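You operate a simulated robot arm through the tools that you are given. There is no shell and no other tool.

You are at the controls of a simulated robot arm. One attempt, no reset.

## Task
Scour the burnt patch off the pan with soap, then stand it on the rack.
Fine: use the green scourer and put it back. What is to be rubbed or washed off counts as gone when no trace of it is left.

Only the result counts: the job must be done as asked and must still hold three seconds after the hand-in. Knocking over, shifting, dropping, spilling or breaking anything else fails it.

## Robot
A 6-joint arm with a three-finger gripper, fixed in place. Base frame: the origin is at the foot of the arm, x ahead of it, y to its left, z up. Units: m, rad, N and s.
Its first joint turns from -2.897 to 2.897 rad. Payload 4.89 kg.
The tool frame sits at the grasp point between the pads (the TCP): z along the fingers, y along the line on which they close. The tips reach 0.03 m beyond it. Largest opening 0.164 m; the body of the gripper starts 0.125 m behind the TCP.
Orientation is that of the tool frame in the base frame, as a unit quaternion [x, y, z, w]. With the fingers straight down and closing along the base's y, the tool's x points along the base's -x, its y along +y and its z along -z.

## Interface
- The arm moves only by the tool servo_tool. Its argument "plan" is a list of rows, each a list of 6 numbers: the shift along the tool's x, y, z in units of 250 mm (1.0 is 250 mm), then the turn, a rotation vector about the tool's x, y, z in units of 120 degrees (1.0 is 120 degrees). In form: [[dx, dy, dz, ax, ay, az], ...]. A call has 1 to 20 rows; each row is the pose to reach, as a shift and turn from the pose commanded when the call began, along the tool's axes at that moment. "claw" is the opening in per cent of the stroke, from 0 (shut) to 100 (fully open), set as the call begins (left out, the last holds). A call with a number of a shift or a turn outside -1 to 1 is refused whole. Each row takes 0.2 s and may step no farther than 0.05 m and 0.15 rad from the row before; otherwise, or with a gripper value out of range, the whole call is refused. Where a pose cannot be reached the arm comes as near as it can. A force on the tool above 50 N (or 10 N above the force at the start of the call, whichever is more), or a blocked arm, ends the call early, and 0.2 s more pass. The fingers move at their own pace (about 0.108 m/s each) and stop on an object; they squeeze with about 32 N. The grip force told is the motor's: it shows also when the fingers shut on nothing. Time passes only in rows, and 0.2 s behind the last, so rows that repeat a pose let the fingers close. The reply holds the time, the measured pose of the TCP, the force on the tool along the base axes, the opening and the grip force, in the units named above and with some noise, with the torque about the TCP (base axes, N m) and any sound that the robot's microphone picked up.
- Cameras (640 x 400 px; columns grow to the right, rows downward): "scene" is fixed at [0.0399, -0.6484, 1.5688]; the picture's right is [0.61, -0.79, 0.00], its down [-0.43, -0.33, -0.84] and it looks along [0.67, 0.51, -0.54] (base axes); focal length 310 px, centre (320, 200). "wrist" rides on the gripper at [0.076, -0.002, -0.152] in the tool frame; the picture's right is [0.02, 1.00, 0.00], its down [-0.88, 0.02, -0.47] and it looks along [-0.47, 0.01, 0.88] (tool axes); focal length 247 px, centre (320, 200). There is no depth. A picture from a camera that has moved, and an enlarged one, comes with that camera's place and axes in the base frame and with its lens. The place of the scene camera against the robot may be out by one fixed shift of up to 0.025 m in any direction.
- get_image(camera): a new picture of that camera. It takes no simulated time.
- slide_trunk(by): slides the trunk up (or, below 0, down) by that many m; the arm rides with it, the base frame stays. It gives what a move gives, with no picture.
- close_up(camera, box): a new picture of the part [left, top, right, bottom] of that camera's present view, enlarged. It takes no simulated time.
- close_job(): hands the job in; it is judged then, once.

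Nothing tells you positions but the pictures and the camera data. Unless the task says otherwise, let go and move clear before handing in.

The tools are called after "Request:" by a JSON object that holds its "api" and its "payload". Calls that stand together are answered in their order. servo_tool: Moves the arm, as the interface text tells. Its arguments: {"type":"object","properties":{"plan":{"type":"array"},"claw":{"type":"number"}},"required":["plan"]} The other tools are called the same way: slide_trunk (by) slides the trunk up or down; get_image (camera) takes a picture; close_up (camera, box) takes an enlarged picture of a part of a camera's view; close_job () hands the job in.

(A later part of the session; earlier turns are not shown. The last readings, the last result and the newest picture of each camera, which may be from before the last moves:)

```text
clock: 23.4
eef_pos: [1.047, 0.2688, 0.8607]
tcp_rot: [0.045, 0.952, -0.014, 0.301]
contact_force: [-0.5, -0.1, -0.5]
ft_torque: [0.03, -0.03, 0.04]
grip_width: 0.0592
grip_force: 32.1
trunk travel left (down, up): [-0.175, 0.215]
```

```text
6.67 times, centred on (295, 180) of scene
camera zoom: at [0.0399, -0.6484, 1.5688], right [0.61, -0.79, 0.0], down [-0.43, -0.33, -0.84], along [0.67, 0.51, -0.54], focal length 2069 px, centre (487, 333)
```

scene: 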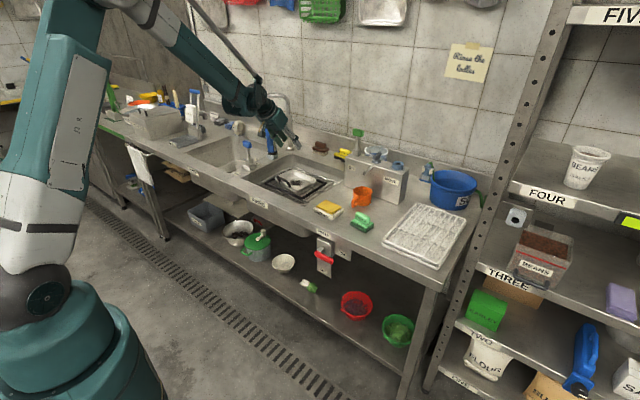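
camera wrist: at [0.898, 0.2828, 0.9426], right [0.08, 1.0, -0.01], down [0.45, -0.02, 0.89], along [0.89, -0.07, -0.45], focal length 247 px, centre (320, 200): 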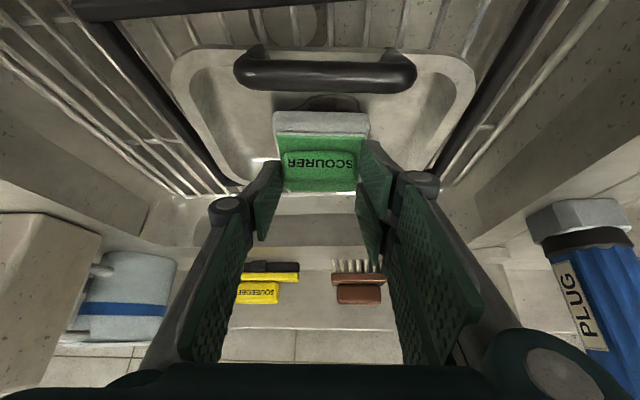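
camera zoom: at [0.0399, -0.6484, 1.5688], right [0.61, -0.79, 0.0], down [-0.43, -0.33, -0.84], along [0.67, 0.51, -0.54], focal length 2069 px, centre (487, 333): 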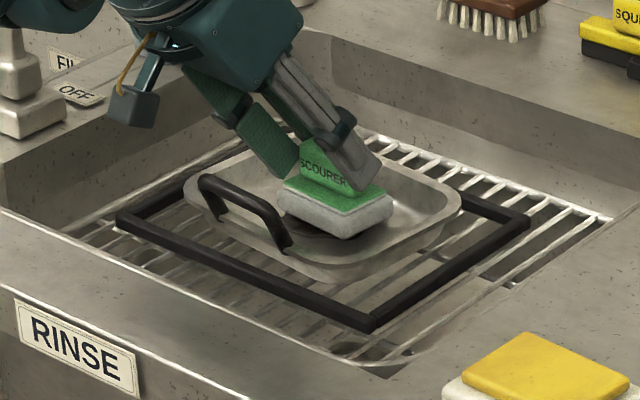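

Request:
{"api": "servo_tool", "payload": {"plan": [[0.0069, 0, 0.0098, 0, 0, 0], [0.0138, 0, 0.0197, 0, 0, 0], [0.0206, 0, 0.0295, 0, 0, 0]]}}

```text
clock: 24.2
eef_pos: [1.0476, 0.2691, 0.8545]
tcp_rot: [0.044, 0.952, -0.014, 0.302]
contact_force: [4.8, 3.7, 26.2]
ft_torque: [0.12, -0.6, 0.09]
grip_width: 0.0595
grip_force: 32.1
trunk travel left (down, up): [-0.175, 0.215]
```

The pad is on the pan floor (floor about z 0.797) at about 26 N, firmer than needed. I'll ease off about 2 mm and make the first rubbing strokes sideways, along the direction the fingers squeeze.

Request:
{"api": "servo_tool", "payload": {"plan": [[-0.004, 0, -0.0058, 0, 0, 0], [-0.004, 0.06, -0.0058, 0, 0, 0], [-0.004, 0.12, -0.0058, 0, 0, 0], [-0.004, 0.06, -0.0058, 0, 0, 0], [-0.004, 0, -0.0058, 0, 0, 0], [-0.004, -0.08, -0.0058, 0, 0, 0], [-0.004, 0, -0.0058, 0, 0, 0]]}}

Request:
{"api": "get_image", "payload": {"camera": "wrist"}}

Request:
{"api": "close_up", "payload": {"camera": "scene", "box": [255, 150, 335, 210]}}

```text
clock: 25.8
eef_pos: [1.0497, 0.2674, 0.8543]
tcp_rot: [0.045, 0.953, -0.014, 0.3]
contact_force: [-1.2, -2.9, 10.8]
ft_torque: [-0.03, -0.13, 0.08]
grip_width: 0.0595
grip_force: 32.0
trunk travel left (down, up): [-0.175, 0.215]
```

```text
taken
camera wrist: at [0.8994, 0.2811, 0.9357], right [0.08, 1.0, -0.01], down [0.45, -0.02, 0.89], along [0.89, -0.07, -0.45], focal length 247 px, centre (320, 200)
```

wrist: 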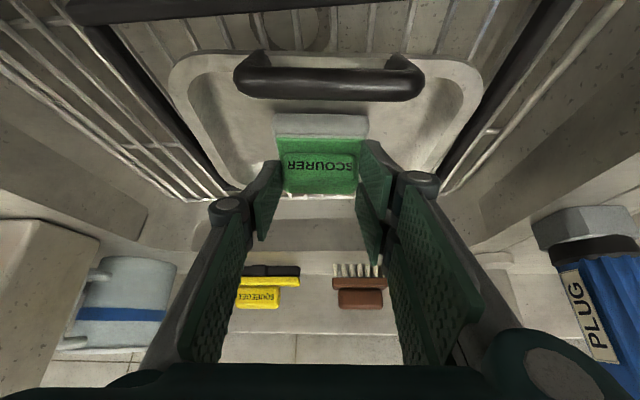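

```text
6.67 times, centred on (295, 180) of scene
camera zoom: at [0.0399, -0.6484, 1.5688], right [0.61, -0.79, 0.0], down [-0.43, -0.33, -0.84], along [0.67, 0.51, -0.54], focal length 2069 px, centre (487, 333)
```

zoom: 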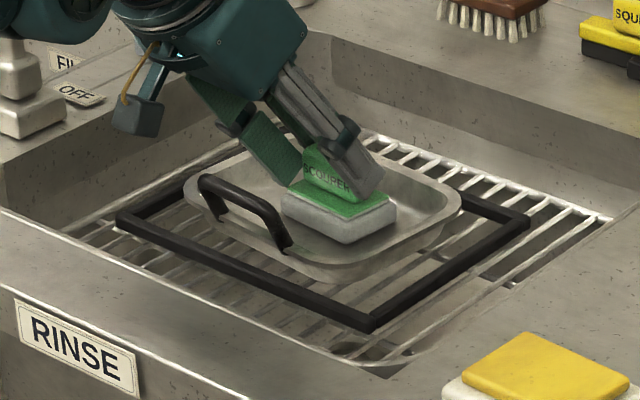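

Force is about 11 N and the pan hasn't slid. I'll go on with more strokes, covering the near and far parts of the patch too.

Request:
{"api": "servo_tool", "payload": {"plan": [[0.0246, 0, -0.0172, 0, 0, 0], [0.0492, 0, -0.0344, 0, 0, 0], [0.0492, 0.06, -0.0344, 0, 0, 0], [0.0492, 0.12, -0.0344, 0, 0, 0], [0.0492, 0.04, -0.0344, 0, 0, 0], [0.0492, -0.04, -0.0344, 0, 0, 0], [0.0492, -0.1, -0.0344, 0, 0, 0], [0.0492, -0.04, -0.0344, 0, 0, 0], [0.0492, 0.04, -0.0344, 0, 0, 0], [0.0246, 0.04, -0.0172, 0, 0, 0], [0, 0.04, 0, 0, 0, 0], [-0.0131, 0.04, 0.0092, 0, 0, 0], [-0.0131, 0.12, 0.0092, 0, 0, 0], [-0.0131, 0.04, 0.0092, 0, 0, 0], [-0.0131, -0.04, 0.0092, 0, 0, 0], [-0.0131, -0.1, 0.0092, 0, 0, 0], [-0.0131, -0.02, 0.0092, 0, 0, 0], [0, 0, 0, 0, 0, 0]]}}

Request:
{"api": "get_image", "payload": {"camera": "wrist"}}

Request:
{"api": "close_up", "payload": {"camera": "scene", "box": [255, 150, 335, 210]}}

```text
clock: 29.6
eef_pos: [1.0473, 0.2679, 0.8527]
tcp_rot: [0.045, 0.953, -0.014, 0.3]
contact_force: [0.3, 0.7, 4.0]
ft_torque: [0.08, -0.11, 0.08]
grip_width: 0.0591
grip_force: 32.2
trunk travel left (down, up): [-0.175, 0.215]
```

```text
taken
camera wrist: at [0.8982, 0.2825, 0.9357], right [0.08, 1.0, -0.01], down [0.45, -0.02, 0.89], along [0.89, -0.07, -0.45], focal length 247 px, centre (320, 200)
```

wrist: 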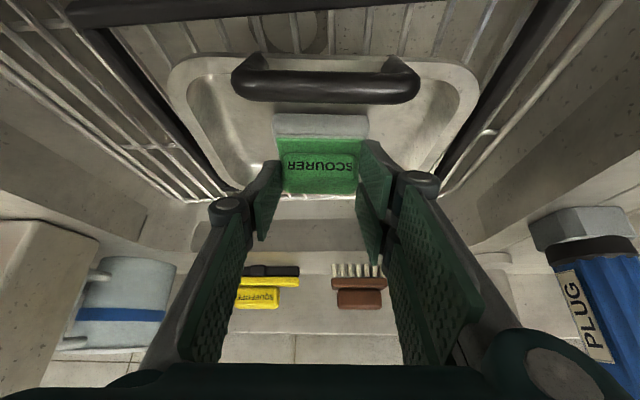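

```text
6.67 times, centred on (295, 180) of scene
camera zoom: at [0.0399, -0.6484, 1.5688], right [0.61, -0.79, 0.0], down [-0.43, -0.33, -0.84], along [0.67, 0.51, -0.54], focal length 2069 px, centre (487, 333)
```

zoom: 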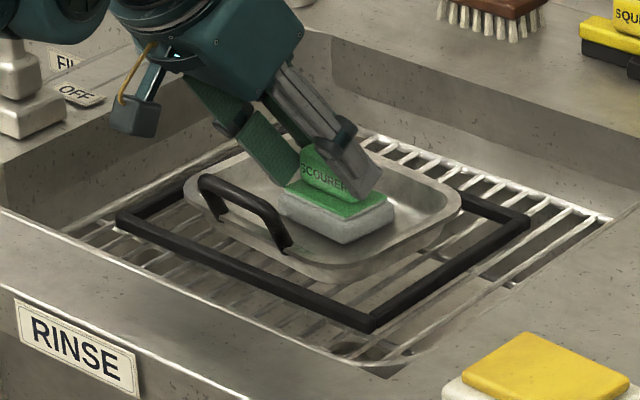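

I'll lift the pad to hover height and look at what is left of the patch.

Request:
{"api": "servo_tool", "payload": {"plan": [[-0.046, 0, -0.0655, 0, 0, 0], [-0.1147, 0, -0.1638, 0, 0, 0], [-0.1836, 0, -0.2621, 0, 0, 0]]}}

Request:
{"api": "get_image", "payload": {"camera": "wrist"}}

Request:
{"api": "close_up", "payload": {"camera": "wrist", "box": [190, 0, 460, 200]}}

Request:
{"api": "close_up", "payload": {"camera": "scene", "box": [255, 150, 335, 210]}}

```text
clock: 30.4
eef_pos: [1.0483, 0.2699, 0.9333]
tcp_rot: [0.045, 0.953, -0.014, 0.301]
contact_force: [2.0, 0.4, -1.3]
ft_torque: [-0.04, 0.06, -0.03]
grip_width: 0.059
grip_force: 32.1
trunk travel left (down, up): [-0.175, 0.215]
```

```text
taken
camera wrist: at [0.9002, 0.2831, 1.0152], right [0.08, 1.0, -0.01], down [0.45, -0.02, 0.89], along [0.89, -0.07, -0.45], focal length 247 px, centre (320, 200)
```

wrist: 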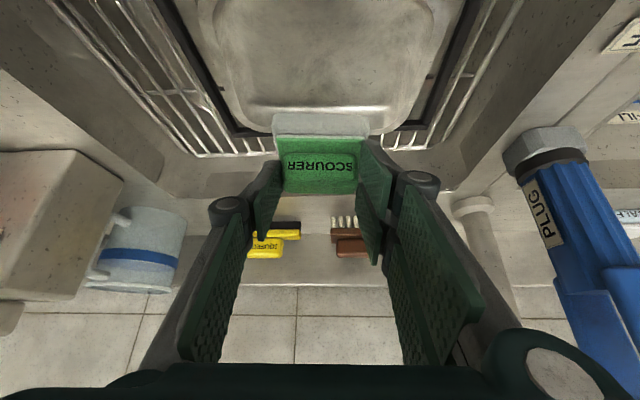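

```text
2.00 times, centred on (325, 100) of wrist
camera zoom: at [0.9002, 0.2831, 1.0152], right [0.08, 1.0, -0.01], down [0.45, -0.02, 0.89], along [0.89, -0.07, -0.45], focal length 494 px, centre (310, 400)
```

zoom: 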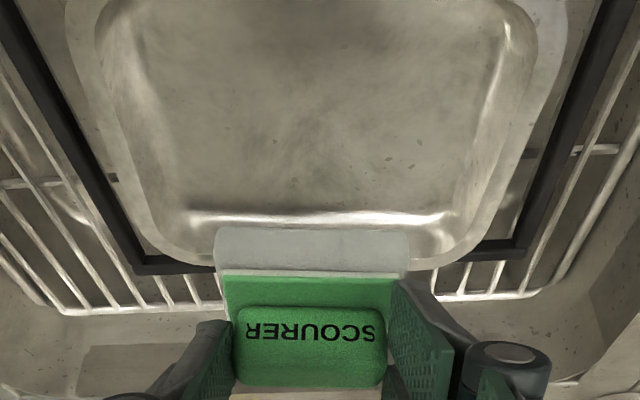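

```text
6.67 times, centred on (295, 180) of scene
camera zoom: at [0.0399, -0.6484, 1.5688], right [0.61, -0.79, 0.0], down [-0.43, -0.33, -0.84], along [0.67, 0.51, -0.54], focal length 2069 px, centre (487, 333)
```

zoom: 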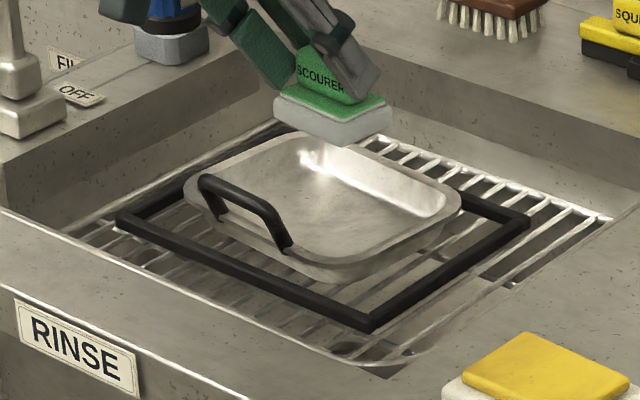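

Request:
{"api": "close_up", "payload": {"camera": "wrist", "box": [240, 0, 400, 110]}}

Request:
{"api": "close_up", "payload": {"camera": "scene", "box": [275, 164, 315, 192]}}

```text
3.64 times, centred on (320, 55) of wrist
camera zoom: at [0.9002, 0.2831, 1.0152], right [0.08, 1.0, -0.01], down [0.45, -0.02, 0.89], along [0.89, -0.07, -0.45], focal length 898 px, centre (320, 727)
```

zoom: 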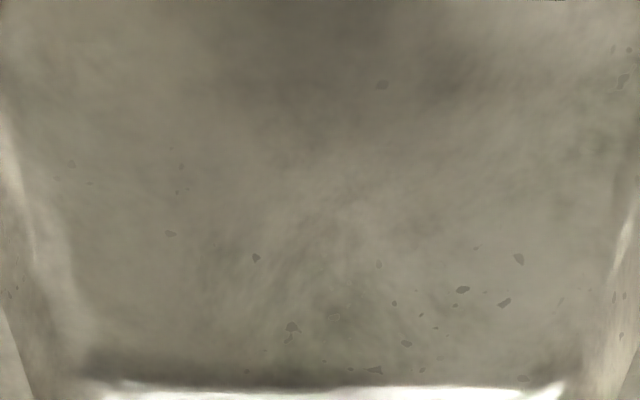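

```text
14.29 times, centred on (295, 178) of scene
camera zoom: at [0.0399, -0.6484, 1.5688], right [0.61, -0.79, 0.0], down [-0.43, -0.33, -0.84], along [0.67, 0.51, -0.54], focal length 4433 px, centre (677, 514)
```

zoom: 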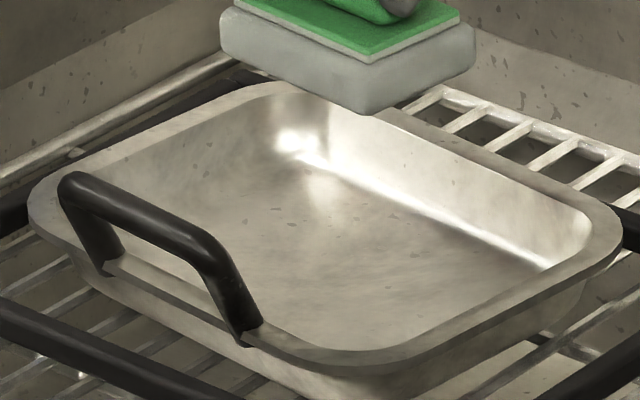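

No trace of the patch can be seen in either view. As cheap insurance I'll give it one more round of strokes at moderate force over the whole area.

Request:
{"api": "servo_tool", "payload": {"plan": [[0.06, 0, 0.086, 0, 0, 0], [0.12, 0, 0.172, 0, 0, 0], [0.165, 0, 0.236, 0, 0, 0], [0.1858, 0, 0.2654, 0, 0, 0], [0.1858, 0.06, 0.2654, 0, 0, 0], [0.1858, 0.12, 0.2654, 0, 0, 0], [0.1858, 0.06, 0.2654, 0, 0, 0], [0.1858, 0, 0.2654, 0, 0, 0], [0.1858, -0.08, 0.2654, 0, 0, 0], [0.1858, 0, 0.2654, 0, 0, 0], [0.235, 0.04, 0.231, 0, 0, 0], [0.235, 0.12, 0.231, 0, 0, 0], [0.235, 0.04, 0.231, 0, 0, 0], [0.235, -0.04, 0.231, 0, 0, 0], [0.235, -0.1, 0.231, 0, 0, 0], [0.235, 0, 0.231, 0, 0, 0], [0.1727, 0.04, 0.2746, 0, 0, 0], [0.1727, 0.12, 0.2746, 0, 0, 0], [0.1727, 0, 0.2746, 0, 0, 0], [0.1858, -0.04, 0.2654, 0, 0, 0]]}}

```text
clock: 34.6
eef_pos: [1.0465, 0.2567, 0.8518]
tcp_rot: [0.045, 0.952, -0.014, 0.302]
contact_force: [1.5, 1.8, 17.6]
ft_torque: [0.09, -0.4, -0.05]
grip_width: 0.059
grip_force: 32.2
trunk travel left (down, up): [-0.175, 0.215]
```

Request:
{"api": "servo_tool", "payload": {"plan": [[-0.046, 0, -0.0655, 0, 0, 0], [-0.1147, 0, -0.1638, 0, 0, 0], [-0.1836, 0, -0.2621, 0, 0, 0], [-0.275, 0, -0.393, 0, 0, 0], [-0.344, 0, -0.4915, 0, 0, 0]]}}

Request:
{"api": "close_up", "payload": {"camera": "wrist", "box": [190, 0, 460, 200]}}

Request:
{"api": "close_up", "payload": {"camera": "scene", "box": [255, 140, 335, 200]}}

```text
clock: 35.8
eef_pos: [1.0481, 0.259, 1.0006]
tcp_rot: [0.044, 0.953, -0.014, 0.3]
contact_force: [0.9, 0.5, -1.7]
ft_torque: [-0.07, 0.06, -0.02]
grip_width: 0.0593
grip_force: 31.8
trunk travel left (down, up): [-0.175, 0.215]
```

```text
2.00 times, centred on (325, 100) of wrist
camera zoom: at [0.8991, 0.2726, 1.0834], right [0.08, 1.0, -0.01], down [0.45, -0.02, 0.89], along [0.89, -0.07, -0.45], focal length 494 px, centre (310, 400)
```

zoom: 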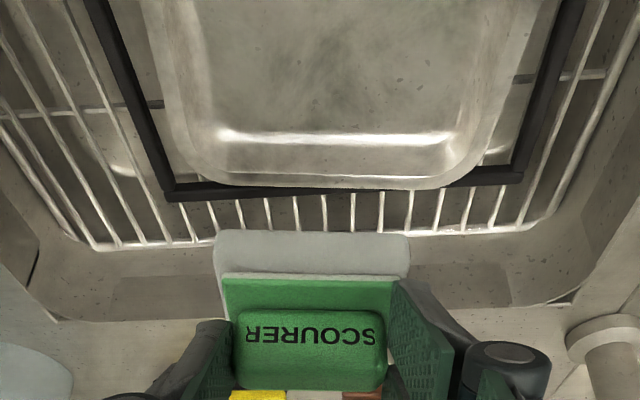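

```text
6.67 times, centred on (295, 170) of scene
camera zoom: at [0.0399, -0.6484, 1.5688], right [0.61, -0.79, 0.0], down [-0.43, -0.33, -0.84], along [0.67, 0.51, -0.54], focal length 2069 px, centre (487, 400)
```

zoom: 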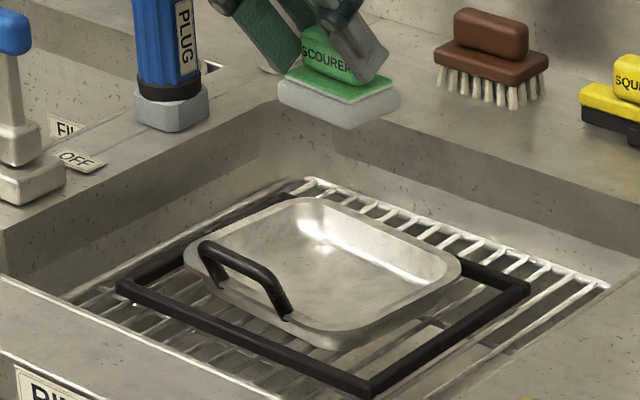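

The pan is spotless. I'm carrying the scourer back to above the spot where it stood, keeping above the mug and soap.

Request:
{"api": "servo_tool", "payload": {"plan": [[0.0451, -0.1412, -0.0525, 0, 0, 0], [0.0901, -0.2824, -0.105, 0, 0, 0], [0.1352, -0.4236, -0.1575, 0, 0, 0], [0.1803, -0.5649, -0.2099, 0, 0, 0], [0.2254, -0.7061, -0.2624, 0, 0, 0], [0.2704, -0.8473, -0.3149, 0, 0, 0], [0.3155, -0.9885, -0.3674, 0, 0, 0]]}}

Request:
{"api": "servo_tool", "payload": {"plan": [[0.0178, -0.1588, -0.0022, 0, 0, 0], [0.0355, -0.3177, -0.0044, 0, 0, 0], [0.0533, -0.4765, -0.0066, 0, 0, 0], [0.071, -0.6353, -0.0087, 0, 0, 0], [0.0888, -0.7942, -0.0109, 0, 0, 0], [0.1065, -0.953, -0.0131, 0, 0, 0]]}}

Request:
{"api": "get_image", "payload": {"camera": "wrist"}}

Request:
{"api": "close_up", "payload": {"camera": "scene", "box": [315, 140, 415, 220]}}

```text
clock: 37.4
eef_pos: [0.907, 0.0243, 1.0317]
tcp_rot: [0.044, 0.953, -0.015, 0.3]
contact_force: [0.7, 1.3, -1.4]
ft_torque: [-0.13, 0.08, -0.1]
grip_width: 0.0592
grip_force: 31.6
trunk travel left (down, up): [-0.175, 0.215]
```

```text
clock: 38.8
eef_pos: [0.8638, -0.2111, 1.0191]
tcp_rot: [0.044, 0.953, -0.015, 0.301]
contact_force: [0.8, 1.3, 0.4]
ft_torque: [-0.17, 0.07, -0.08]
grip_width: 0.0593
grip_force: 32.4
trunk travel left (down, up): [-0.175, 0.215]
```

```text
taken
camera wrist: at [0.7136, -0.1973, 1.1011], right [0.08, 1.0, -0.01], down [0.45, -0.02, 0.89], along [0.89, -0.07, -0.45], focal length 247 px, centre (320, 200)
```

wrist: 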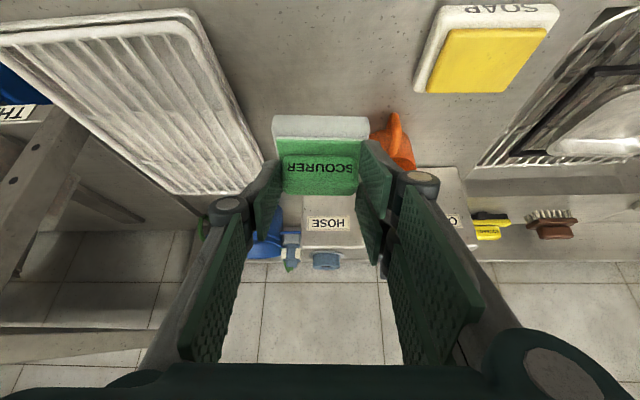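

```text
5.00 times, centred on (365, 180) of scene
camera zoom: at [0.0399, -0.6484, 1.5688], right [0.61, -0.79, 0.0], down [-0.43, -0.33, -0.84], along [0.67, 0.51, -0.54], focal length 1552 px, centre (95, 300)
```

zoom: 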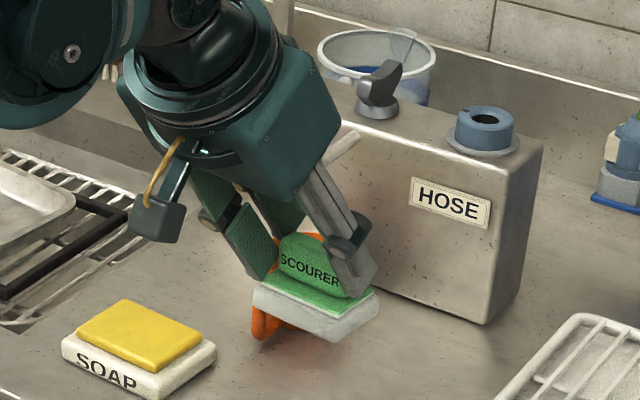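

Request:
{"api": "close_up", "payload": {"camera": "scene", "box": [355, 185, 400, 215]}}

Request:
{"api": "close_up", "payload": {"camera": "wrist", "box": [260, 100, 390, 200]}}

```text
13.33 times, centred on (378, 200) of scene
camera zoom: at [0.0399, -0.6484, 1.5688], right [0.61, -0.79, 0.0], down [-0.43, -0.33, -0.84], along [0.67, 0.51, -0.54], focal length 4137 px, centre (-447, 200)
```

zoom: 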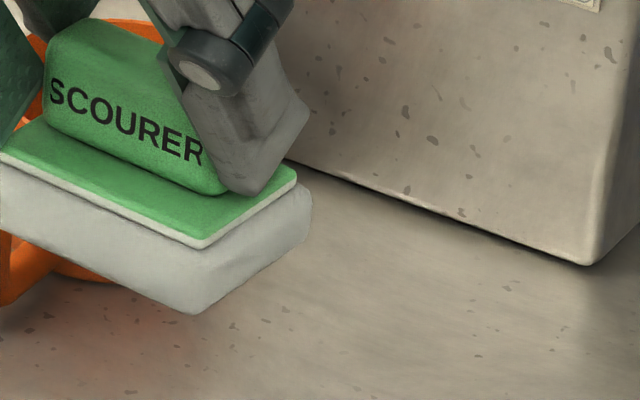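

```text
4.00 times, centred on (325, 150) of wrist
camera zoom: at [0.7136, -0.1973, 1.1011], right [0.08, 1.0, -0.01], down [0.45, -0.02, 0.89], along [0.89, -0.07, -0.45], focal length 988 px, centre (300, 400)
```

zoom: 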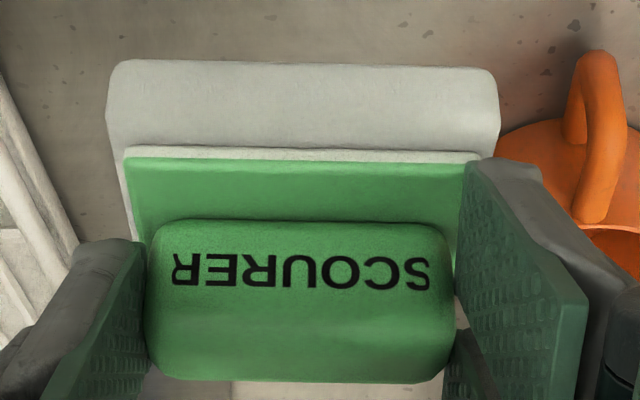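

The scourer slid up about 3–4 mm in the grip but is level and over its old spot. I'll lower it to just above the counter, then feel for contact.

Request:
{"api": "servo_tool", "payload": {"plan": [[0.0574, 0, 0.0819, 0, 0, 0], [0.1147, 0, 0.1639, 0, 0, 0], [0.172, 0, 0.2458, 0, 0, 0], [0.2065, 0, 0.2949, 0, 0, 0], [0.2225, 0, 0.3178, 0, 0, 0]]}}

Request:
{"api": "close_up", "payload": {"camera": "scene", "box": [335, 190, 395, 235]}}

```text
clock: 40.0
eef_pos: [0.86, -0.211, 0.9217]
tcp_rot: [0.045, 0.953, -0.014, 0.301]
contact_force: [-0.4, -0.5, -1.2]
ft_torque: [0.0, 0.0, -0.01]
grip_width: 0.0588
grip_force: 31.8
trunk travel left (down, up): [-0.175, 0.215]
```

```text
8.89 times, centred on (365, 212) of scene
camera zoom: at [0.0399, -0.6484, 1.5688], right [0.61, -0.79, 0.0], down [-0.43, -0.33, -0.84], along [0.67, 0.51, -0.54], focal length 2758 px, centre (-80, 89)
```

zoom: 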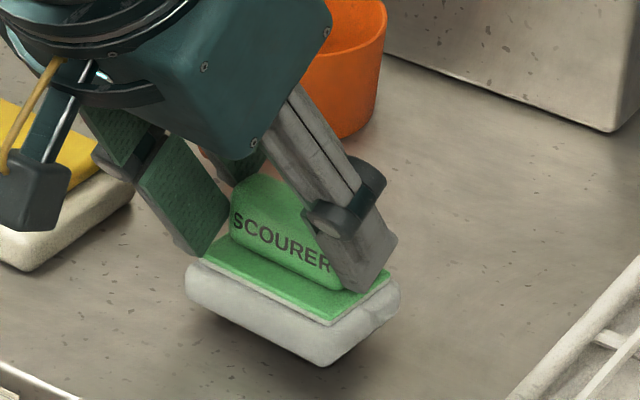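

Request:
{"api": "servo_tool", "payload": {"plan": [[0.0046, 0, 0.0066, 0, 0, 0], [0.0092, 0, 0.0131, 0, 0, 0], [0.0115, 0, 0.0164, 0, 0, 0]]}}

```text
clock: 40.8
eef_pos: [0.8613, -0.2109, 0.9184]
tcp_rot: [0.045, 0.953, -0.014, 0.3]
contact_force: [0.0, -1.2, -1.0]
ft_torque: [-0.03, -0.03, 0.01]
grip_width: 0.0588
grip_force: 32.3
trunk travel left (down, up): [-0.175, 0.215]
```

Request:
{"api": "servo_tool", "payload": {"plan": [[0.0023, 0, 0.0033, 0, 0, 0], [0.0046, 0, 0.0066, 0, 0, 0]]}}

```text
clock: 41.4
eef_pos: [0.8613, -0.2101, 0.9168]
tcp_rot: [0.045, 0.953, -0.015, 0.3]
contact_force: [1.0, -0.7, -0.3]
ft_torque: [0.02, -0.01, -0.04]
grip_width: 0.0592
grip_force: 31.6
trunk travel left (down, up): [-0.175, 0.215]
```

Request:
{"api": "servo_tool", "payload": {"plan": [[0.0023, 0, 0.0033, 0, 0, 0], [0.0034, 0, 0.0049, 0, 0, 0]]}}

Request:
{"api": "close_up", "payload": {"camera": "scene", "box": [335, 190, 395, 235]}}

```text
clock: 42.0
eef_pos: [0.8602, -0.2108, 0.9125]
tcp_rot: [0.045, 0.953, -0.014, 0.3]
contact_force: [-0.7, 0.1, -0.7]
ft_torque: [-0.01, -0.01, 0.01]
grip_width: 0.0592
grip_force: 32.2
trunk travel left (down, up): [-0.175, 0.215]
```

```text
8.89 times, centred on (365, 212) of scene
camera zoom: at [0.0399, -0.6484, 1.5688], right [0.61, -0.79, 0.0], down [-0.43, -0.33, -0.84], along [0.67, 0.51, -0.54], focal length 2758 px, centre (-80, 89)
```

zoom: 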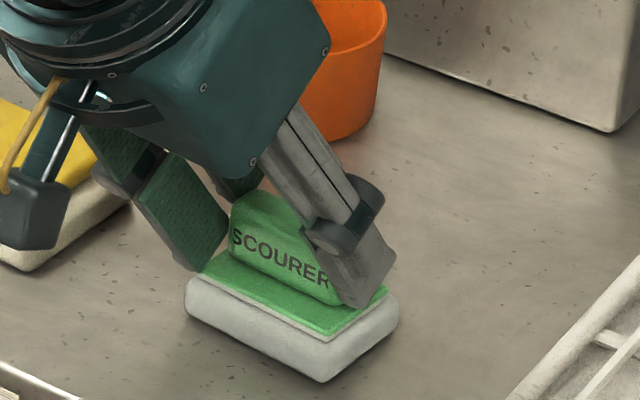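

Request:
{"api": "servo_tool", "payload": {"plan": [[0.0023, 0, 0.0033, 0, 0, 0], [0.0034, 0, 0.0049, 0, 0, 0]]}}

```text
clock: 42.6
eef_pos: [0.8607, -0.2103, 0.9121]
tcp_rot: [0.044, 0.953, -0.013, 0.3]
contact_force: [-0.3, -3.1, 6.3]
ft_torque: [0.06, -0.2, -0.14]
grip_width: 0.0591
grip_force: 31.9
trunk travel left (down, up): [-0.175, 0.215]
```

Contact at about 6 N. Opening the fingers now.

Request:
{"api": "servo_tool", "payload": {"plan": [[0, 0, 0, 0, 0, 0], [0, 0, 0, 0, 0, 0], [0, 0, 0, 0, 0, 0]], "claw": 55}}

Request:
{"api": "get_image", "payload": {"camera": "wrist"}}

Request:
{"api": "close_up", "payload": {"camera": "scene", "box": [335, 190, 395, 235]}}

```text
clock: 43.4
eef_pos: [0.8612, -0.2094, 0.9134]
tcp_rot: [0.045, 0.952, -0.015, 0.301]
contact_force: [-0.1, -0.4, -1.0]
ft_torque: [0.01, 0.0, 0.03]
grip_width: 0.0899
grip_force: 0.1
trunk travel left (down, up): [-0.175, 0.215]
```

```text
taken
camera wrist: at [0.712, -0.1969, 0.995], right [0.08, 1.0, -0.01], down [0.45, -0.02, 0.89], along [0.89, -0.07, -0.45], focal length 247 px, centre (320, 200)
```

wrist: 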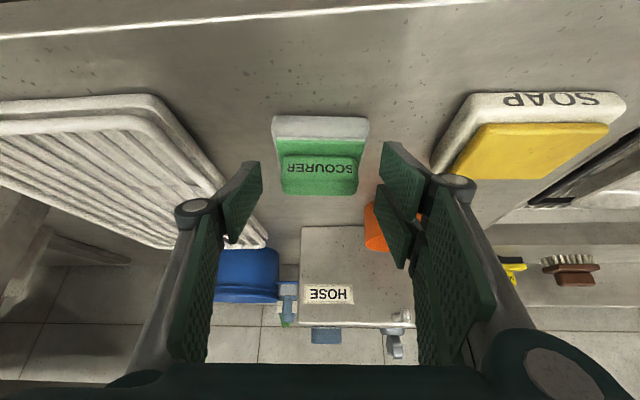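

```text
8.89 times, centred on (365, 212) of scene
camera zoom: at [0.0399, -0.6484, 1.5688], right [0.61, -0.79, 0.0], down [-0.43, -0.33, -0.84], along [0.67, 0.51, -0.54], focal length 2758 px, centre (-80, 89)
```

zoom: 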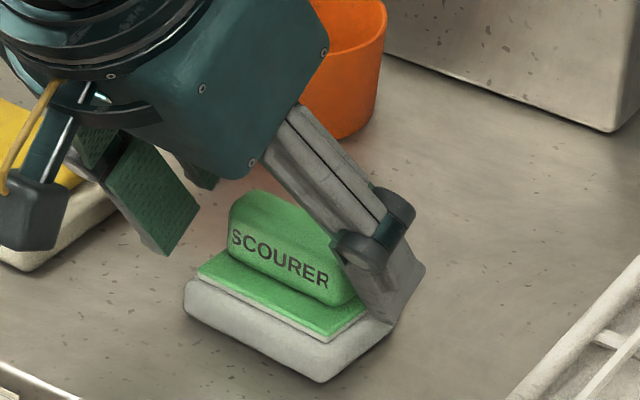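

Request:
{"api": "servo_tool", "payload": {"plan": [[-0.0459, 0, -0.0655, 0, 0, 0], [-0.1147, 0, -0.1638, 0, 0, 0], [-0.1836, 0, -0.2621, 0, 0, 0], [-0.275, 0, -0.393, 0, 0, 0], [-0.344, 0, -0.4915, 0, 0, 0]]}}

Request:
{"api": "close_up", "payload": {"camera": "scene", "box": [305, 185, 385, 235]}}

Request:
{"api": "get_image", "payload": {"camera": "wrist"}}

```text
clock: 44.6
eef_pos: [0.8616, -0.2113, 1.0627]
tcp_rot: [0.045, 0.953, -0.014, 0.3]
contact_force: [1.2, -0.5, 0.3]
ft_torque: [0.03, 0.07, 0.01]
grip_width: 0.09
grip_force: 0.1
trunk travel left (down, up): [-0.175, 0.215]
```

```text
8.00 times, centred on (345, 210) of scene
camera zoom: at [0.0399, -0.6484, 1.5688], right [0.61, -0.79, 0.0], down [-0.43, -0.33, -0.84], along [0.67, 0.51, -0.54], focal length 2482 px, centre (120, 120)
```

zoom: 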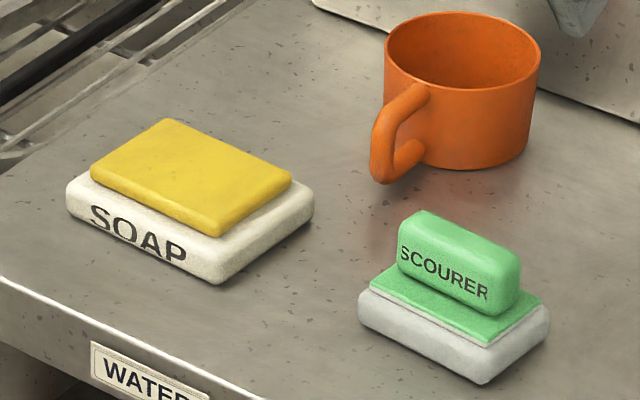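

```text
taken
camera wrist: at [0.7128, -0.1982, 1.1459], right [0.08, 1.0, -0.01], down [0.45, -0.02, 0.89], along [0.89, -0.07, -0.45], focal length 247 px, centre (320, 200)
```

wrist: 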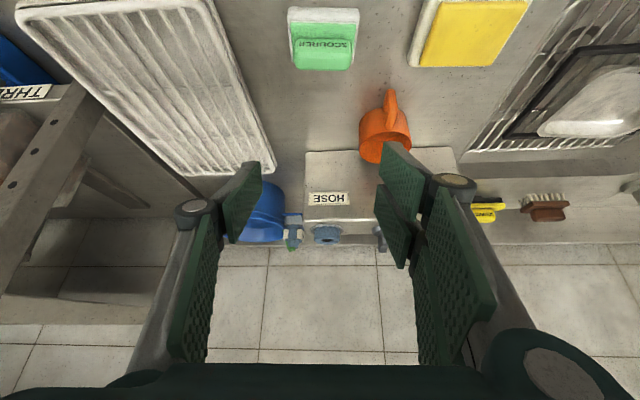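

The scourer is back within about a millimetre of its old spot, and the soap and mug are unmoved. Next is the pan: I'll move over its bail handle with a 25° tilt and look at it from close by.

Request:
{"api": "servo_tool", "payload": {"plan": [[0.0015, 0.1606, -0.001, 0, 0.0139, 0], [0.0029, 0.3211, -0.0021, 0, 0.0278, 0], [0.0044, 0.4817, -0.0031, 0, 0.0417, 0], [0.0059, 0.6422, -0.0041, 0, 0.0556, 0], [0.0073, 0.8028, -0.0052, 0, 0.0694, 0], [0.0088, 0.9633, -0.0062, 0, 0.0833, 0]], "claw": 67}}

Request:
{"api": "servo_tool", "payload": {"plan": [[0.0015, 0.1645, 0.0749, 0, 0, 0], [0.0031, 0.3289, 0.1497, 0, 0, 0], [0.0046, 0.4934, 0.2246, 0, 0, 0], [0.0061, 0.6578, 0.2995, 0, 0, 0], [0.0077, 0.8223, 0.3743, 0, 0, 0], [0.0092, 0.9867, 0.4492, 0, 0, 0]]}}

Request:
{"api": "get_image", "payload": {"camera": "wrist"}}

Request:
{"api": "get_image", "payload": {"camera": "scene"}}

```text
clock: 46.0
eef_pos: [0.8809, 0.0317, 1.0637]
tcp_rot: [0.047, 0.975, -0.011, 0.216]
contact_force: [-1.0, -0.2, 1.4]
ft_torque: [0.18, -0.03, 0.05]
grip_width: 0.1101
grip_force: 0.1
trunk travel left (down, up): [-0.175, 0.215]
```

```text
clock: 47.4
eef_pos: [0.9498, 0.2719, 0.9612]
tcp_rot: [0.047, 0.975, -0.01, 0.216]
contact_force: [-0.1, -1.2, 0.6]
ft_torque: [0.27, -0.02, 0.11]
grip_width: 0.1098
grip_force: 0.2
trunk travel left (down, up): [-0.175, 0.215]
```

```text
taken
camera wrist: at [0.8175, 0.2829, 1.0692], right [0.08, 1.0, -0.01], down [0.6, -0.04, 0.8], along [0.8, -0.07, -0.6], focal length 247 px, centre (320, 200)
```

wrist: 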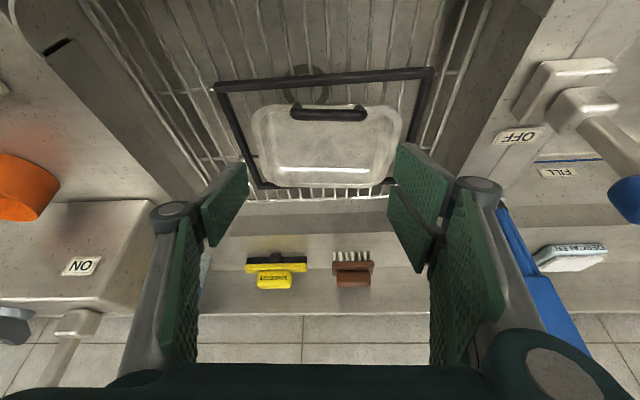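

```text
taken
```

scene: 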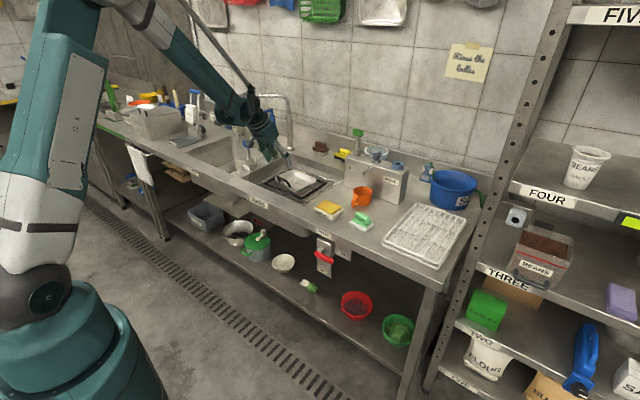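

Request:
{"api": "close_up", "payload": {"camera": "wrist", "box": [240, 80, 420, 200]}}

Request:
{"api": "close_up", "payload": {"camera": "scene", "box": [260, 155, 330, 205]}}

```text
3.33 times, centred on (330, 140) of wrist
camera zoom: at [0.8175, 0.2829, 1.0692], right [0.08, 1.0, -0.01], down [0.6, -0.04, 0.8], along [0.8, -0.07, -0.6], focal length 823 px, centre (287, 400)
```

zoom: 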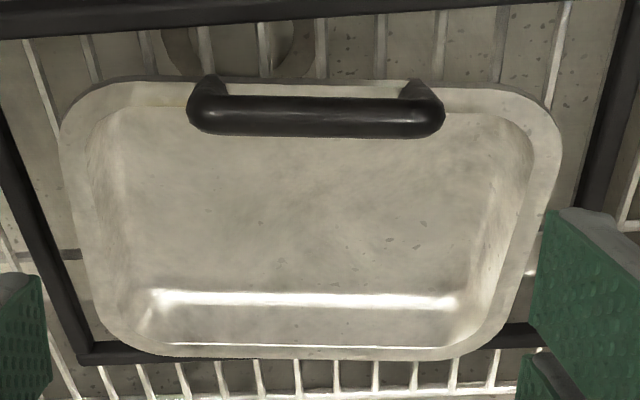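

```text
8.00 times, centred on (295, 180) of scene
camera zoom: at [0.0399, -0.6484, 1.5688], right [0.61, -0.79, 0.0], down [-0.43, -0.33, -0.84], along [0.67, 0.51, -0.54], focal length 2482 px, centre (520, 360)
```

zoom: 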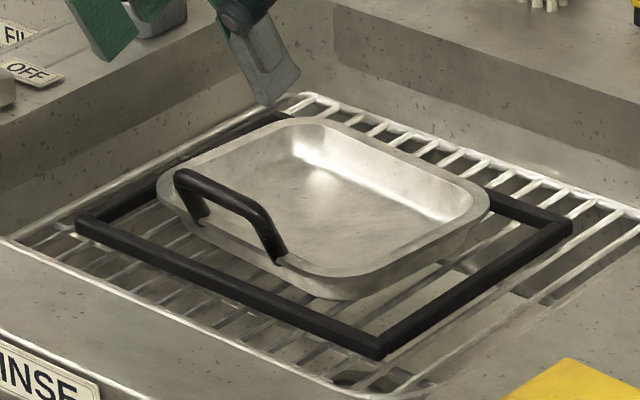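

The bail bar is about 0.079 m wide, centred near (0.967, 0.278), aligned with the tool. I'll grip both legs from outside; first lowering to just above it to compare fingers and bail in the scene view.

Request:
{"api": "servo_tool", "payload": {"plan": [[0.0314, 0.0157, 0.109, 0, 0, 0], [0.0628, 0.0314, 0.2179, 0, 0, 0]]}}

Request:
{"api": "get_image", "payload": {"camera": "wrist"}}

Request:
{"api": "close_up", "payload": {"camera": "scene", "box": [250, 145, 330, 205]}}

```text
clock: 48.0
eef_pos: [0.9564, 0.2779, 0.905]
tcp_rot: [0.046, 0.975, -0.01, 0.217]
contact_force: [-1.5, -0.5, 1.1]
ft_torque: [0.04, -0.12, 0.02]
grip_width: 0.1097
grip_force: 0.0
trunk travel left (down, up): [-0.175, 0.215]
```

```text
taken
camera wrist: at [0.8237, 0.2895, 1.0123], right [0.07, 1.0, -0.01], down [0.6, -0.04, 0.8], along [0.8, -0.07, -0.6], focal length 247 px, centre (320, 200)
```

wrist: 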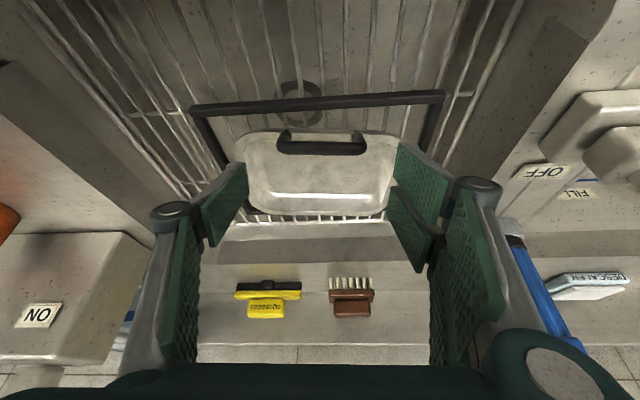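

```text
6.67 times, centred on (290, 175) of scene
camera zoom: at [0.0399, -0.6484, 1.5688], right [0.61, -0.79, 0.0], down [-0.43, -0.33, -0.84], along [0.67, 0.51, -0.54], focal length 2069 px, centre (520, 367)
```

zoom: 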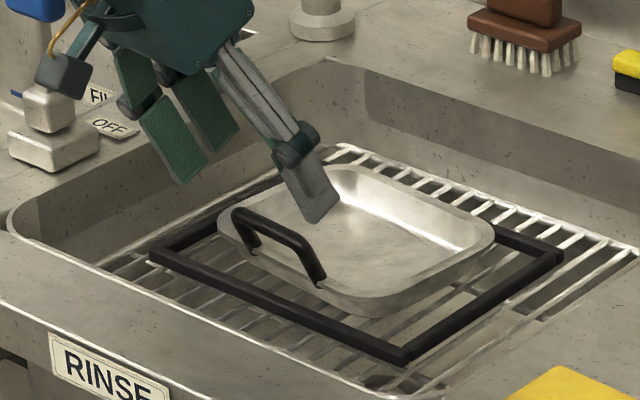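

Laterally the bail is centred between the fingers. I'll lower around it by 5 cm with a small forward shift, then check again before closing.

Request:
{"api": "servo_tool", "payload": {"plan": [[0.0205, 0.002, 0.064, 0, 0, 0], [0.0409, 0.004, 0.128, 0, 0, 0], [0.0614, 0.0064, 0.192, 0, 0, 0]]}}

Request:
{"api": "get_image", "payload": {"camera": "wrist"}}

Request:
{"api": "close_up", "payload": {"camera": "scene", "box": [260, 155, 320, 200]}}

```text
clock: 48.8
eef_pos: [0.9653, 0.277, 0.8547]
tcp_rot: [0.045, 0.975, -0.01, 0.217]
contact_force: [-0.5, -0.3, 0.6]
ft_torque: [0.01, 0.0, -0.01]
grip_width: 0.1098
grip_force: 0.0
trunk travel left (down, up): [-0.175, 0.215]
```

```text
taken
camera wrist: at [0.8319, 0.2895, 0.9619], right [0.07, 1.0, -0.01], down [0.6, -0.04, 0.8], along [0.8, -0.07, -0.6], focal length 247 px, centre (320, 200)
```

wrist: 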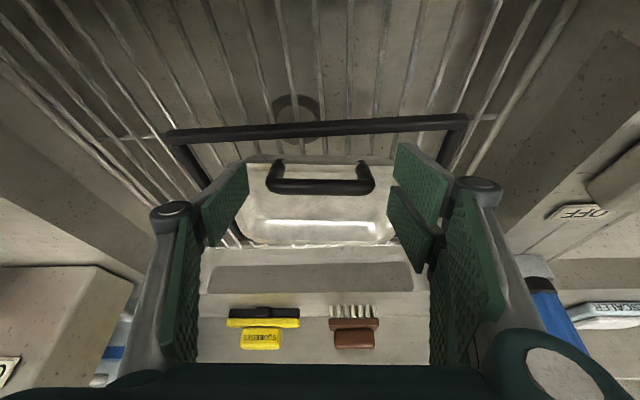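

```text
8.89 times, centred on (290, 178) of scene
camera zoom: at [0.0399, -0.6484, 1.5688], right [0.61, -0.79, 0.0], down [-0.43, -0.33, -0.84], along [0.67, 0.51, -0.54], focal length 2758 px, centre (587, 400)
```

zoom: 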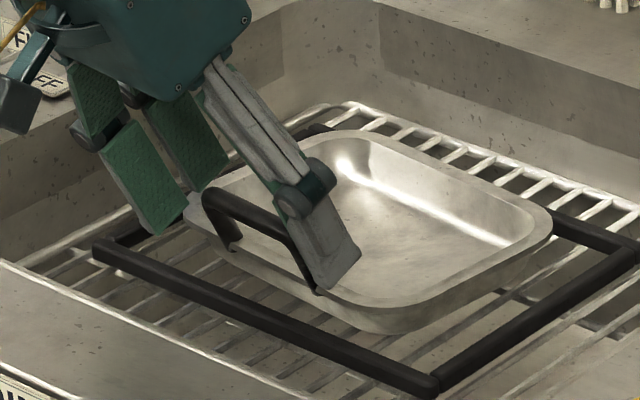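

The fingers straddle both legs of the bail with the tips just above the rim. Closing now.

Request:
{"api": "servo_tool", "payload": {"plan": [[0, 0, 0, 0, 0, 0], [0, 0, 0, 0, 0, 0], [0, 0, 0, 0, 0, 0], [0, 0, 0, 0, 0, 0]], "claw": 25}}

Request:
{"api": "get_image", "payload": {"camera": "wrist"}}

Request:
{"api": "close_up", "payload": {"camera": "scene", "box": [260, 155, 320, 200]}}

```text
clock: 49.8
eef_pos: [0.9647, 0.2782, 0.8531]
tcp_rot: [0.047, 0.975, -0.01, 0.216]
contact_force: [-0.4, -0.3, 0.7]
ft_torque: [-0.03, 0.28, 0.0]
grip_width: 0.0798
grip_force: 32.0
trunk travel left (down, up): [-0.175, 0.215]
```

```text
taken
camera wrist: at [0.8321, 0.2896, 0.9618], right [0.07, 1.0, -0.01], down [0.6, -0.04, 0.8], along [0.8, -0.07, -0.6], focal length 247 px, centre (320, 200)
```

wrist: 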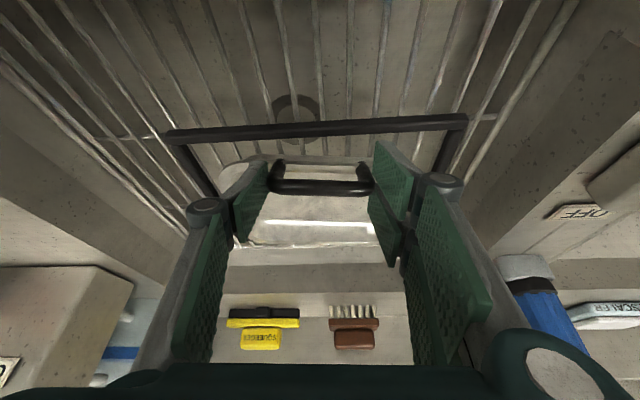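

```text
8.89 times, centred on (290, 178) of scene
camera zoom: at [0.0399, -0.6484, 1.5688], right [0.61, -0.79, 0.0], down [-0.43, -0.33, -0.84], along [0.67, 0.51, -0.54], focal length 2758 px, centre (587, 400)
```

zoom: 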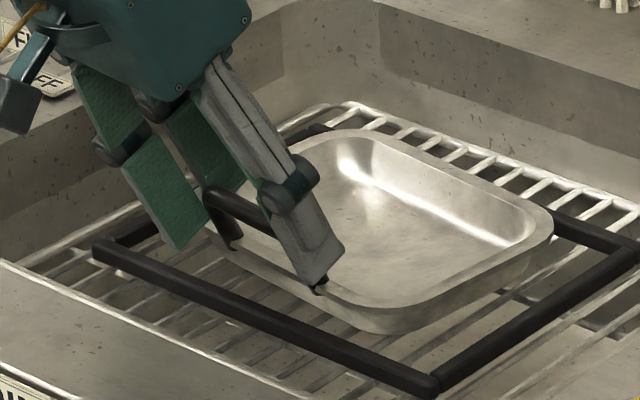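

Both legs are gripped at 0.080 m. I'll lift 2 cm slowly and see how the pan hangs.

Request:
{"api": "servo_tool", "payload": {"plan": [[-0.0085, 0, -0.0181, 0, 0, 0], [-0.0169, 0, -0.0363, 0, 0, 0], [-0.0254, 0, -0.0544, 0, 0, 0], [-0.0338, 0, -0.0725, 0, 0, 0]]}}

Request:
{"api": "get_image", "payload": {"camera": "wrist"}}

Request:
{"api": "close_up", "payload": {"camera": "scene", "box": [255, 150, 335, 210]}}

```text
clock: 50.8
eef_pos: [0.9656, 0.2795, 0.8737]
tcp_rot: [0.046, 0.975, -0.011, 0.216]
contact_force: [-0.2, 0.0, -4.6]
ft_torque: [0.02, 0.37, -0.01]
grip_width: 0.0795
grip_force: 32.1
trunk travel left (down, up): [-0.175, 0.215]
```

```text
taken
camera wrist: at [0.8325, 0.2905, 0.9809], right [0.07, 1.0, -0.01], down [0.6, -0.04, 0.8], along [0.8, -0.07, -0.6], focal length 247 px, centre (320, 200)
```

wrist: 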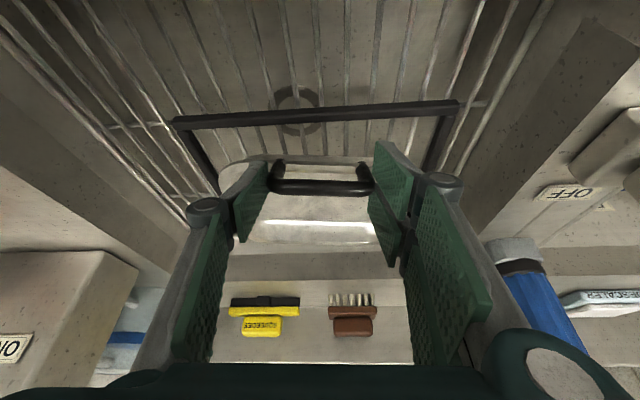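

```text
6.67 times, centred on (295, 180) of scene
camera zoom: at [0.0399, -0.6484, 1.5688], right [0.61, -0.79, 0.0], down [-0.43, -0.33, -0.84], along [0.67, 0.51, -0.54], focal length 2069 px, centre (487, 333)
```

zoom: 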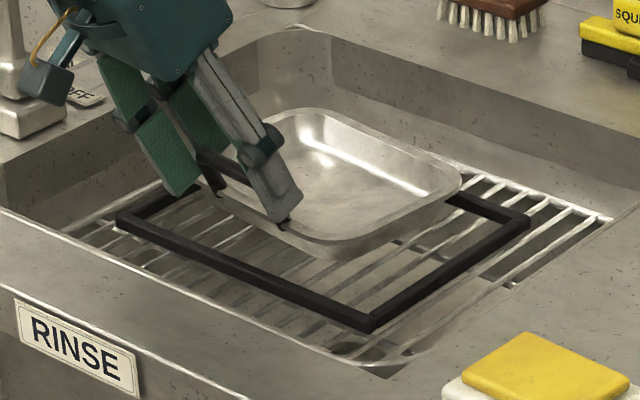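

The pan lifts level (about 4.6 N) with no swing. I'll raise it straight up slowly, well clear of everything.

Request:
{"api": "servo_tool", "payload": {"plan": [[-0.0338, 0, -0.0725, 0, 0, 0], [-0.0761, 0, -0.1631, 0, 0, 0], [-0.1183, 0, -0.2538, 0, 0, 0], [-0.1606, 0, -0.3444, 0, 0, 0], [-0.2029, 0, -0.435, 0, 0, 0], [-0.2451, 0, -0.5257, 0, 0, 0], [-0.2874, 0, -0.6163, 0, 0, 0], [-0.3212, 0, -0.6888, 0, 0, 0], [-0.3381, 0, -0.725, 0, 0, 0]]}}

Request:
{"api": "get_image", "payload": {"camera": "wrist"}}

Request:
{"api": "close_up", "payload": {"camera": "scene", "box": [200, 60, 400, 210]}}

```text
clock: 52.8
eef_pos: [0.9643, 0.2782, 1.0751]
tcp_rot: [0.046, 0.975, -0.011, 0.216]
contact_force: [0.1, -0.6, -3.8]
ft_torque: [0.06, 0.33, -0.02]
grip_width: 0.0796
grip_force: 32.4
trunk travel left (down, up): [-0.175, 0.215]
```

```text
taken
camera wrist: at [0.8327, 0.2901, 1.1812], right [0.07, 1.0, -0.01], down [0.6, -0.04, 0.8], along [0.8, -0.07, -0.6], focal length 247 px, centre (320, 200)
```

wrist: 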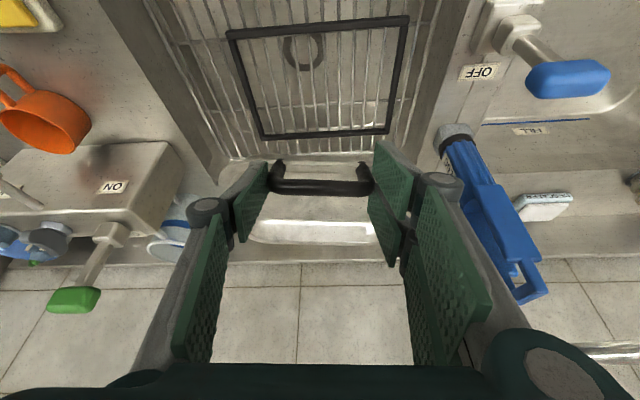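

```text
2.67 times, centred on (300, 135) of scene
camera zoom: at [0.0399, -0.6484, 1.5688], right [0.61, -0.79, 0.0], down [-0.43, -0.33, -0.84], along [0.67, 0.51, -0.54], focal length 828 px, centre (373, 373)
```

zoom: 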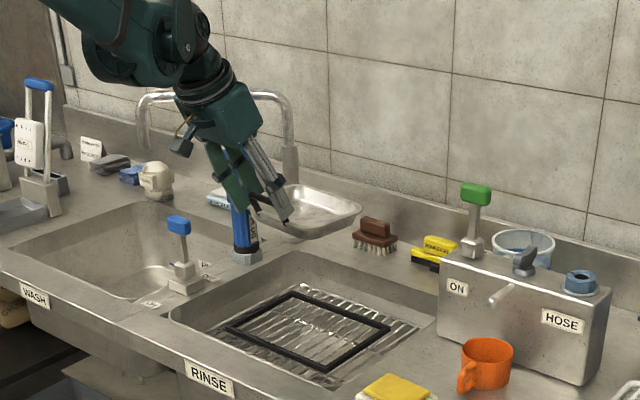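

The pan is held securely. I'll retract toward me and swing right at height, keeping the pan clear of the hose box, lever and mug.

Request:
{"api": "servo_tool", "payload": {"plan": [[0.0306, -0.0571, -0.0231, 0, 0, 0], [0.0815, -0.1523, -0.0615, 0, 0, 0], [0.1376, -0.257, -0.1038, 0, 0, 0], [0.1936, -0.3617, -0.1461, 0, 0, 0], [0.2497, -0.4664, -0.1884, 0, 0, 0], [0.3057, -0.5711, -0.2307, 0, 0, 0], [0.3618, -0.6759, -0.273, 0, 0, 0], [0.4178, -0.7806, -0.3153, 0, 0, 0], [0.4484, -0.8376, -0.3384, 0, 0, 0], [0.4586, -0.8567, -0.3461, 0, 0, 0]]}}

Request:
{"api": "servo_tool", "payload": {"plan": [[-0.0055, -0.0637, 0.0025, 0, 0, 0], [-0.0146, -0.1699, 0.0068, 0, 0, 0], [-0.0246, -0.2867, 0.0115, 0, 0, 0], [-0.0346, -0.4036, 0.0161, 0, 0, 0], [-0.0446, -0.5204, 0.0208, 0, 0, 0], [-0.0546, -0.6372, 0.0255, 0, 0, 0], [-0.0646, -0.7541, 0.0301, 0, 0, 0], [-0.0746, -0.8709, 0.0348, 0, 0, 0], [-0.0801, -0.9346, 0.0374, 0, 0, 0], [-0.0819, -0.9558, 0.0382, 0, 0, 0]]}}

Request:
{"api": "get_image", "payload": {"camera": "wrist"}}

Request:
{"api": "get_image", "payload": {"camera": "scene"}}

```text
clock: 55.0
eef_pos: [0.8042, 0.0792, 1.103]
tcp_rot: [0.046, 0.975, -0.009, 0.216]
contact_force: [0.1, 0.3, -4.2]
ft_torque: [0.0, 0.32, 0.04]
grip_width: 0.0798
grip_force: 32.1
trunk travel left (down, up): [-0.175, 0.215]
```

```text
clock: 57.2
eef_pos: [0.8071, -0.1615, 1.1049]
tcp_rot: [0.046, 0.975, -0.011, 0.216]
contact_force: [0.4, 0.3, -3.7]
ft_torque: [0.04, 0.32, -0.02]
grip_width: 0.0796
grip_force: 32.1
trunk travel left (down, up): [-0.175, 0.215]
```

```text
taken
camera wrist: at [0.6734, -0.1498, 1.2109], right [0.08, 1.0, -0.01], down [0.6, -0.04, 0.8], along [0.8, -0.07, -0.6], focal length 247 px, centre (320, 200)
```

wrist: 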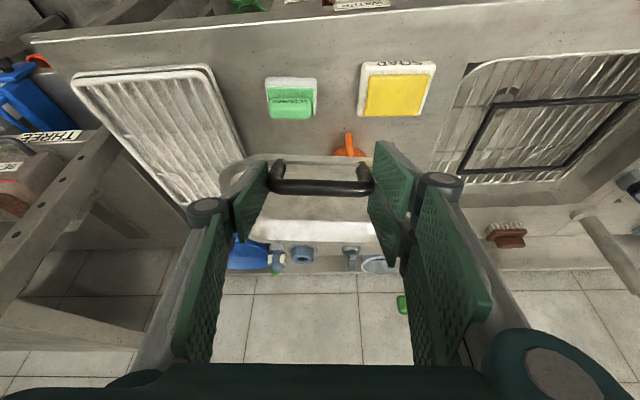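

```text
taken
```

scene: 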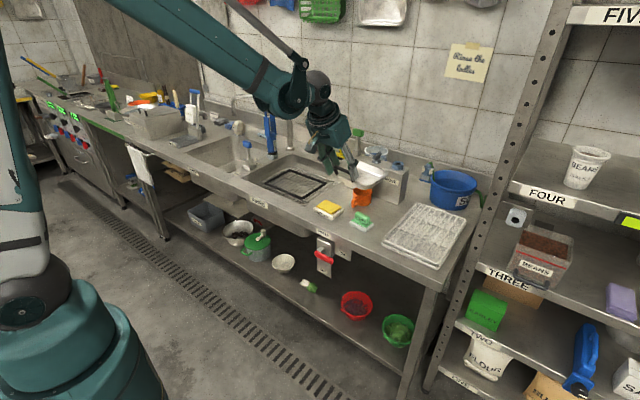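

Request:
{"api": "close_up", "payload": {"camera": "wrist", "box": [50, 40, 290, 220]}}

Request:
{"api": "close_up", "payload": {"camera": "scene", "box": [330, 130, 490, 275]}}

```text
2.22 times, centred on (170, 130) of wrist
camera zoom: at [0.6734, -0.1498, 1.2109], right [0.08, 1.0, -0.01], down [0.6, -0.04, 0.8], along [0.8, -0.07, -0.6], focal length 549 px, centre (653, 356)
```

zoom: 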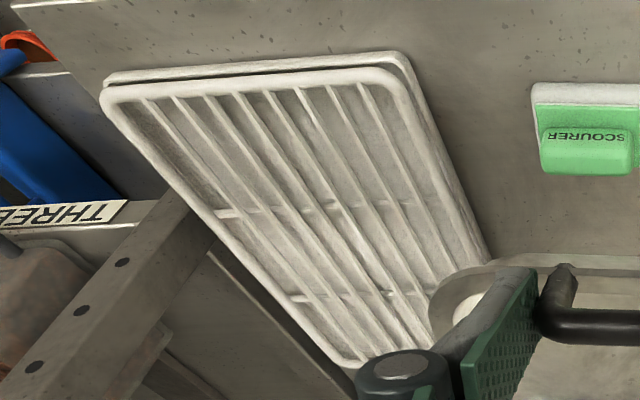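

```text
2.76 times, centred on (410, 202) of scene
camera zoom: at [0.0399, -0.6484, 1.5688], right [0.61, -0.79, 0.0], down [-0.43, -0.33, -0.84], along [0.67, 0.51, -0.54], focal length 856 px, centre (72, 193)
```

zoom: 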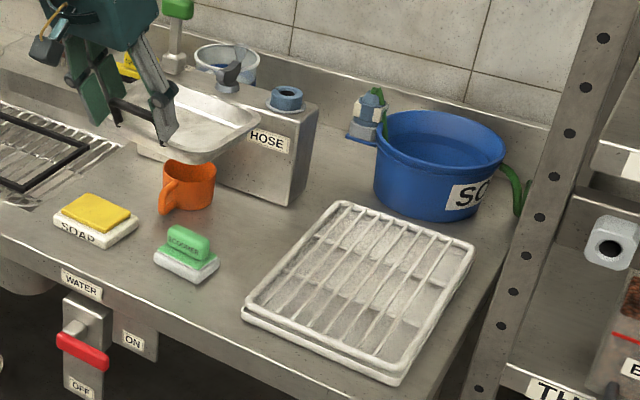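

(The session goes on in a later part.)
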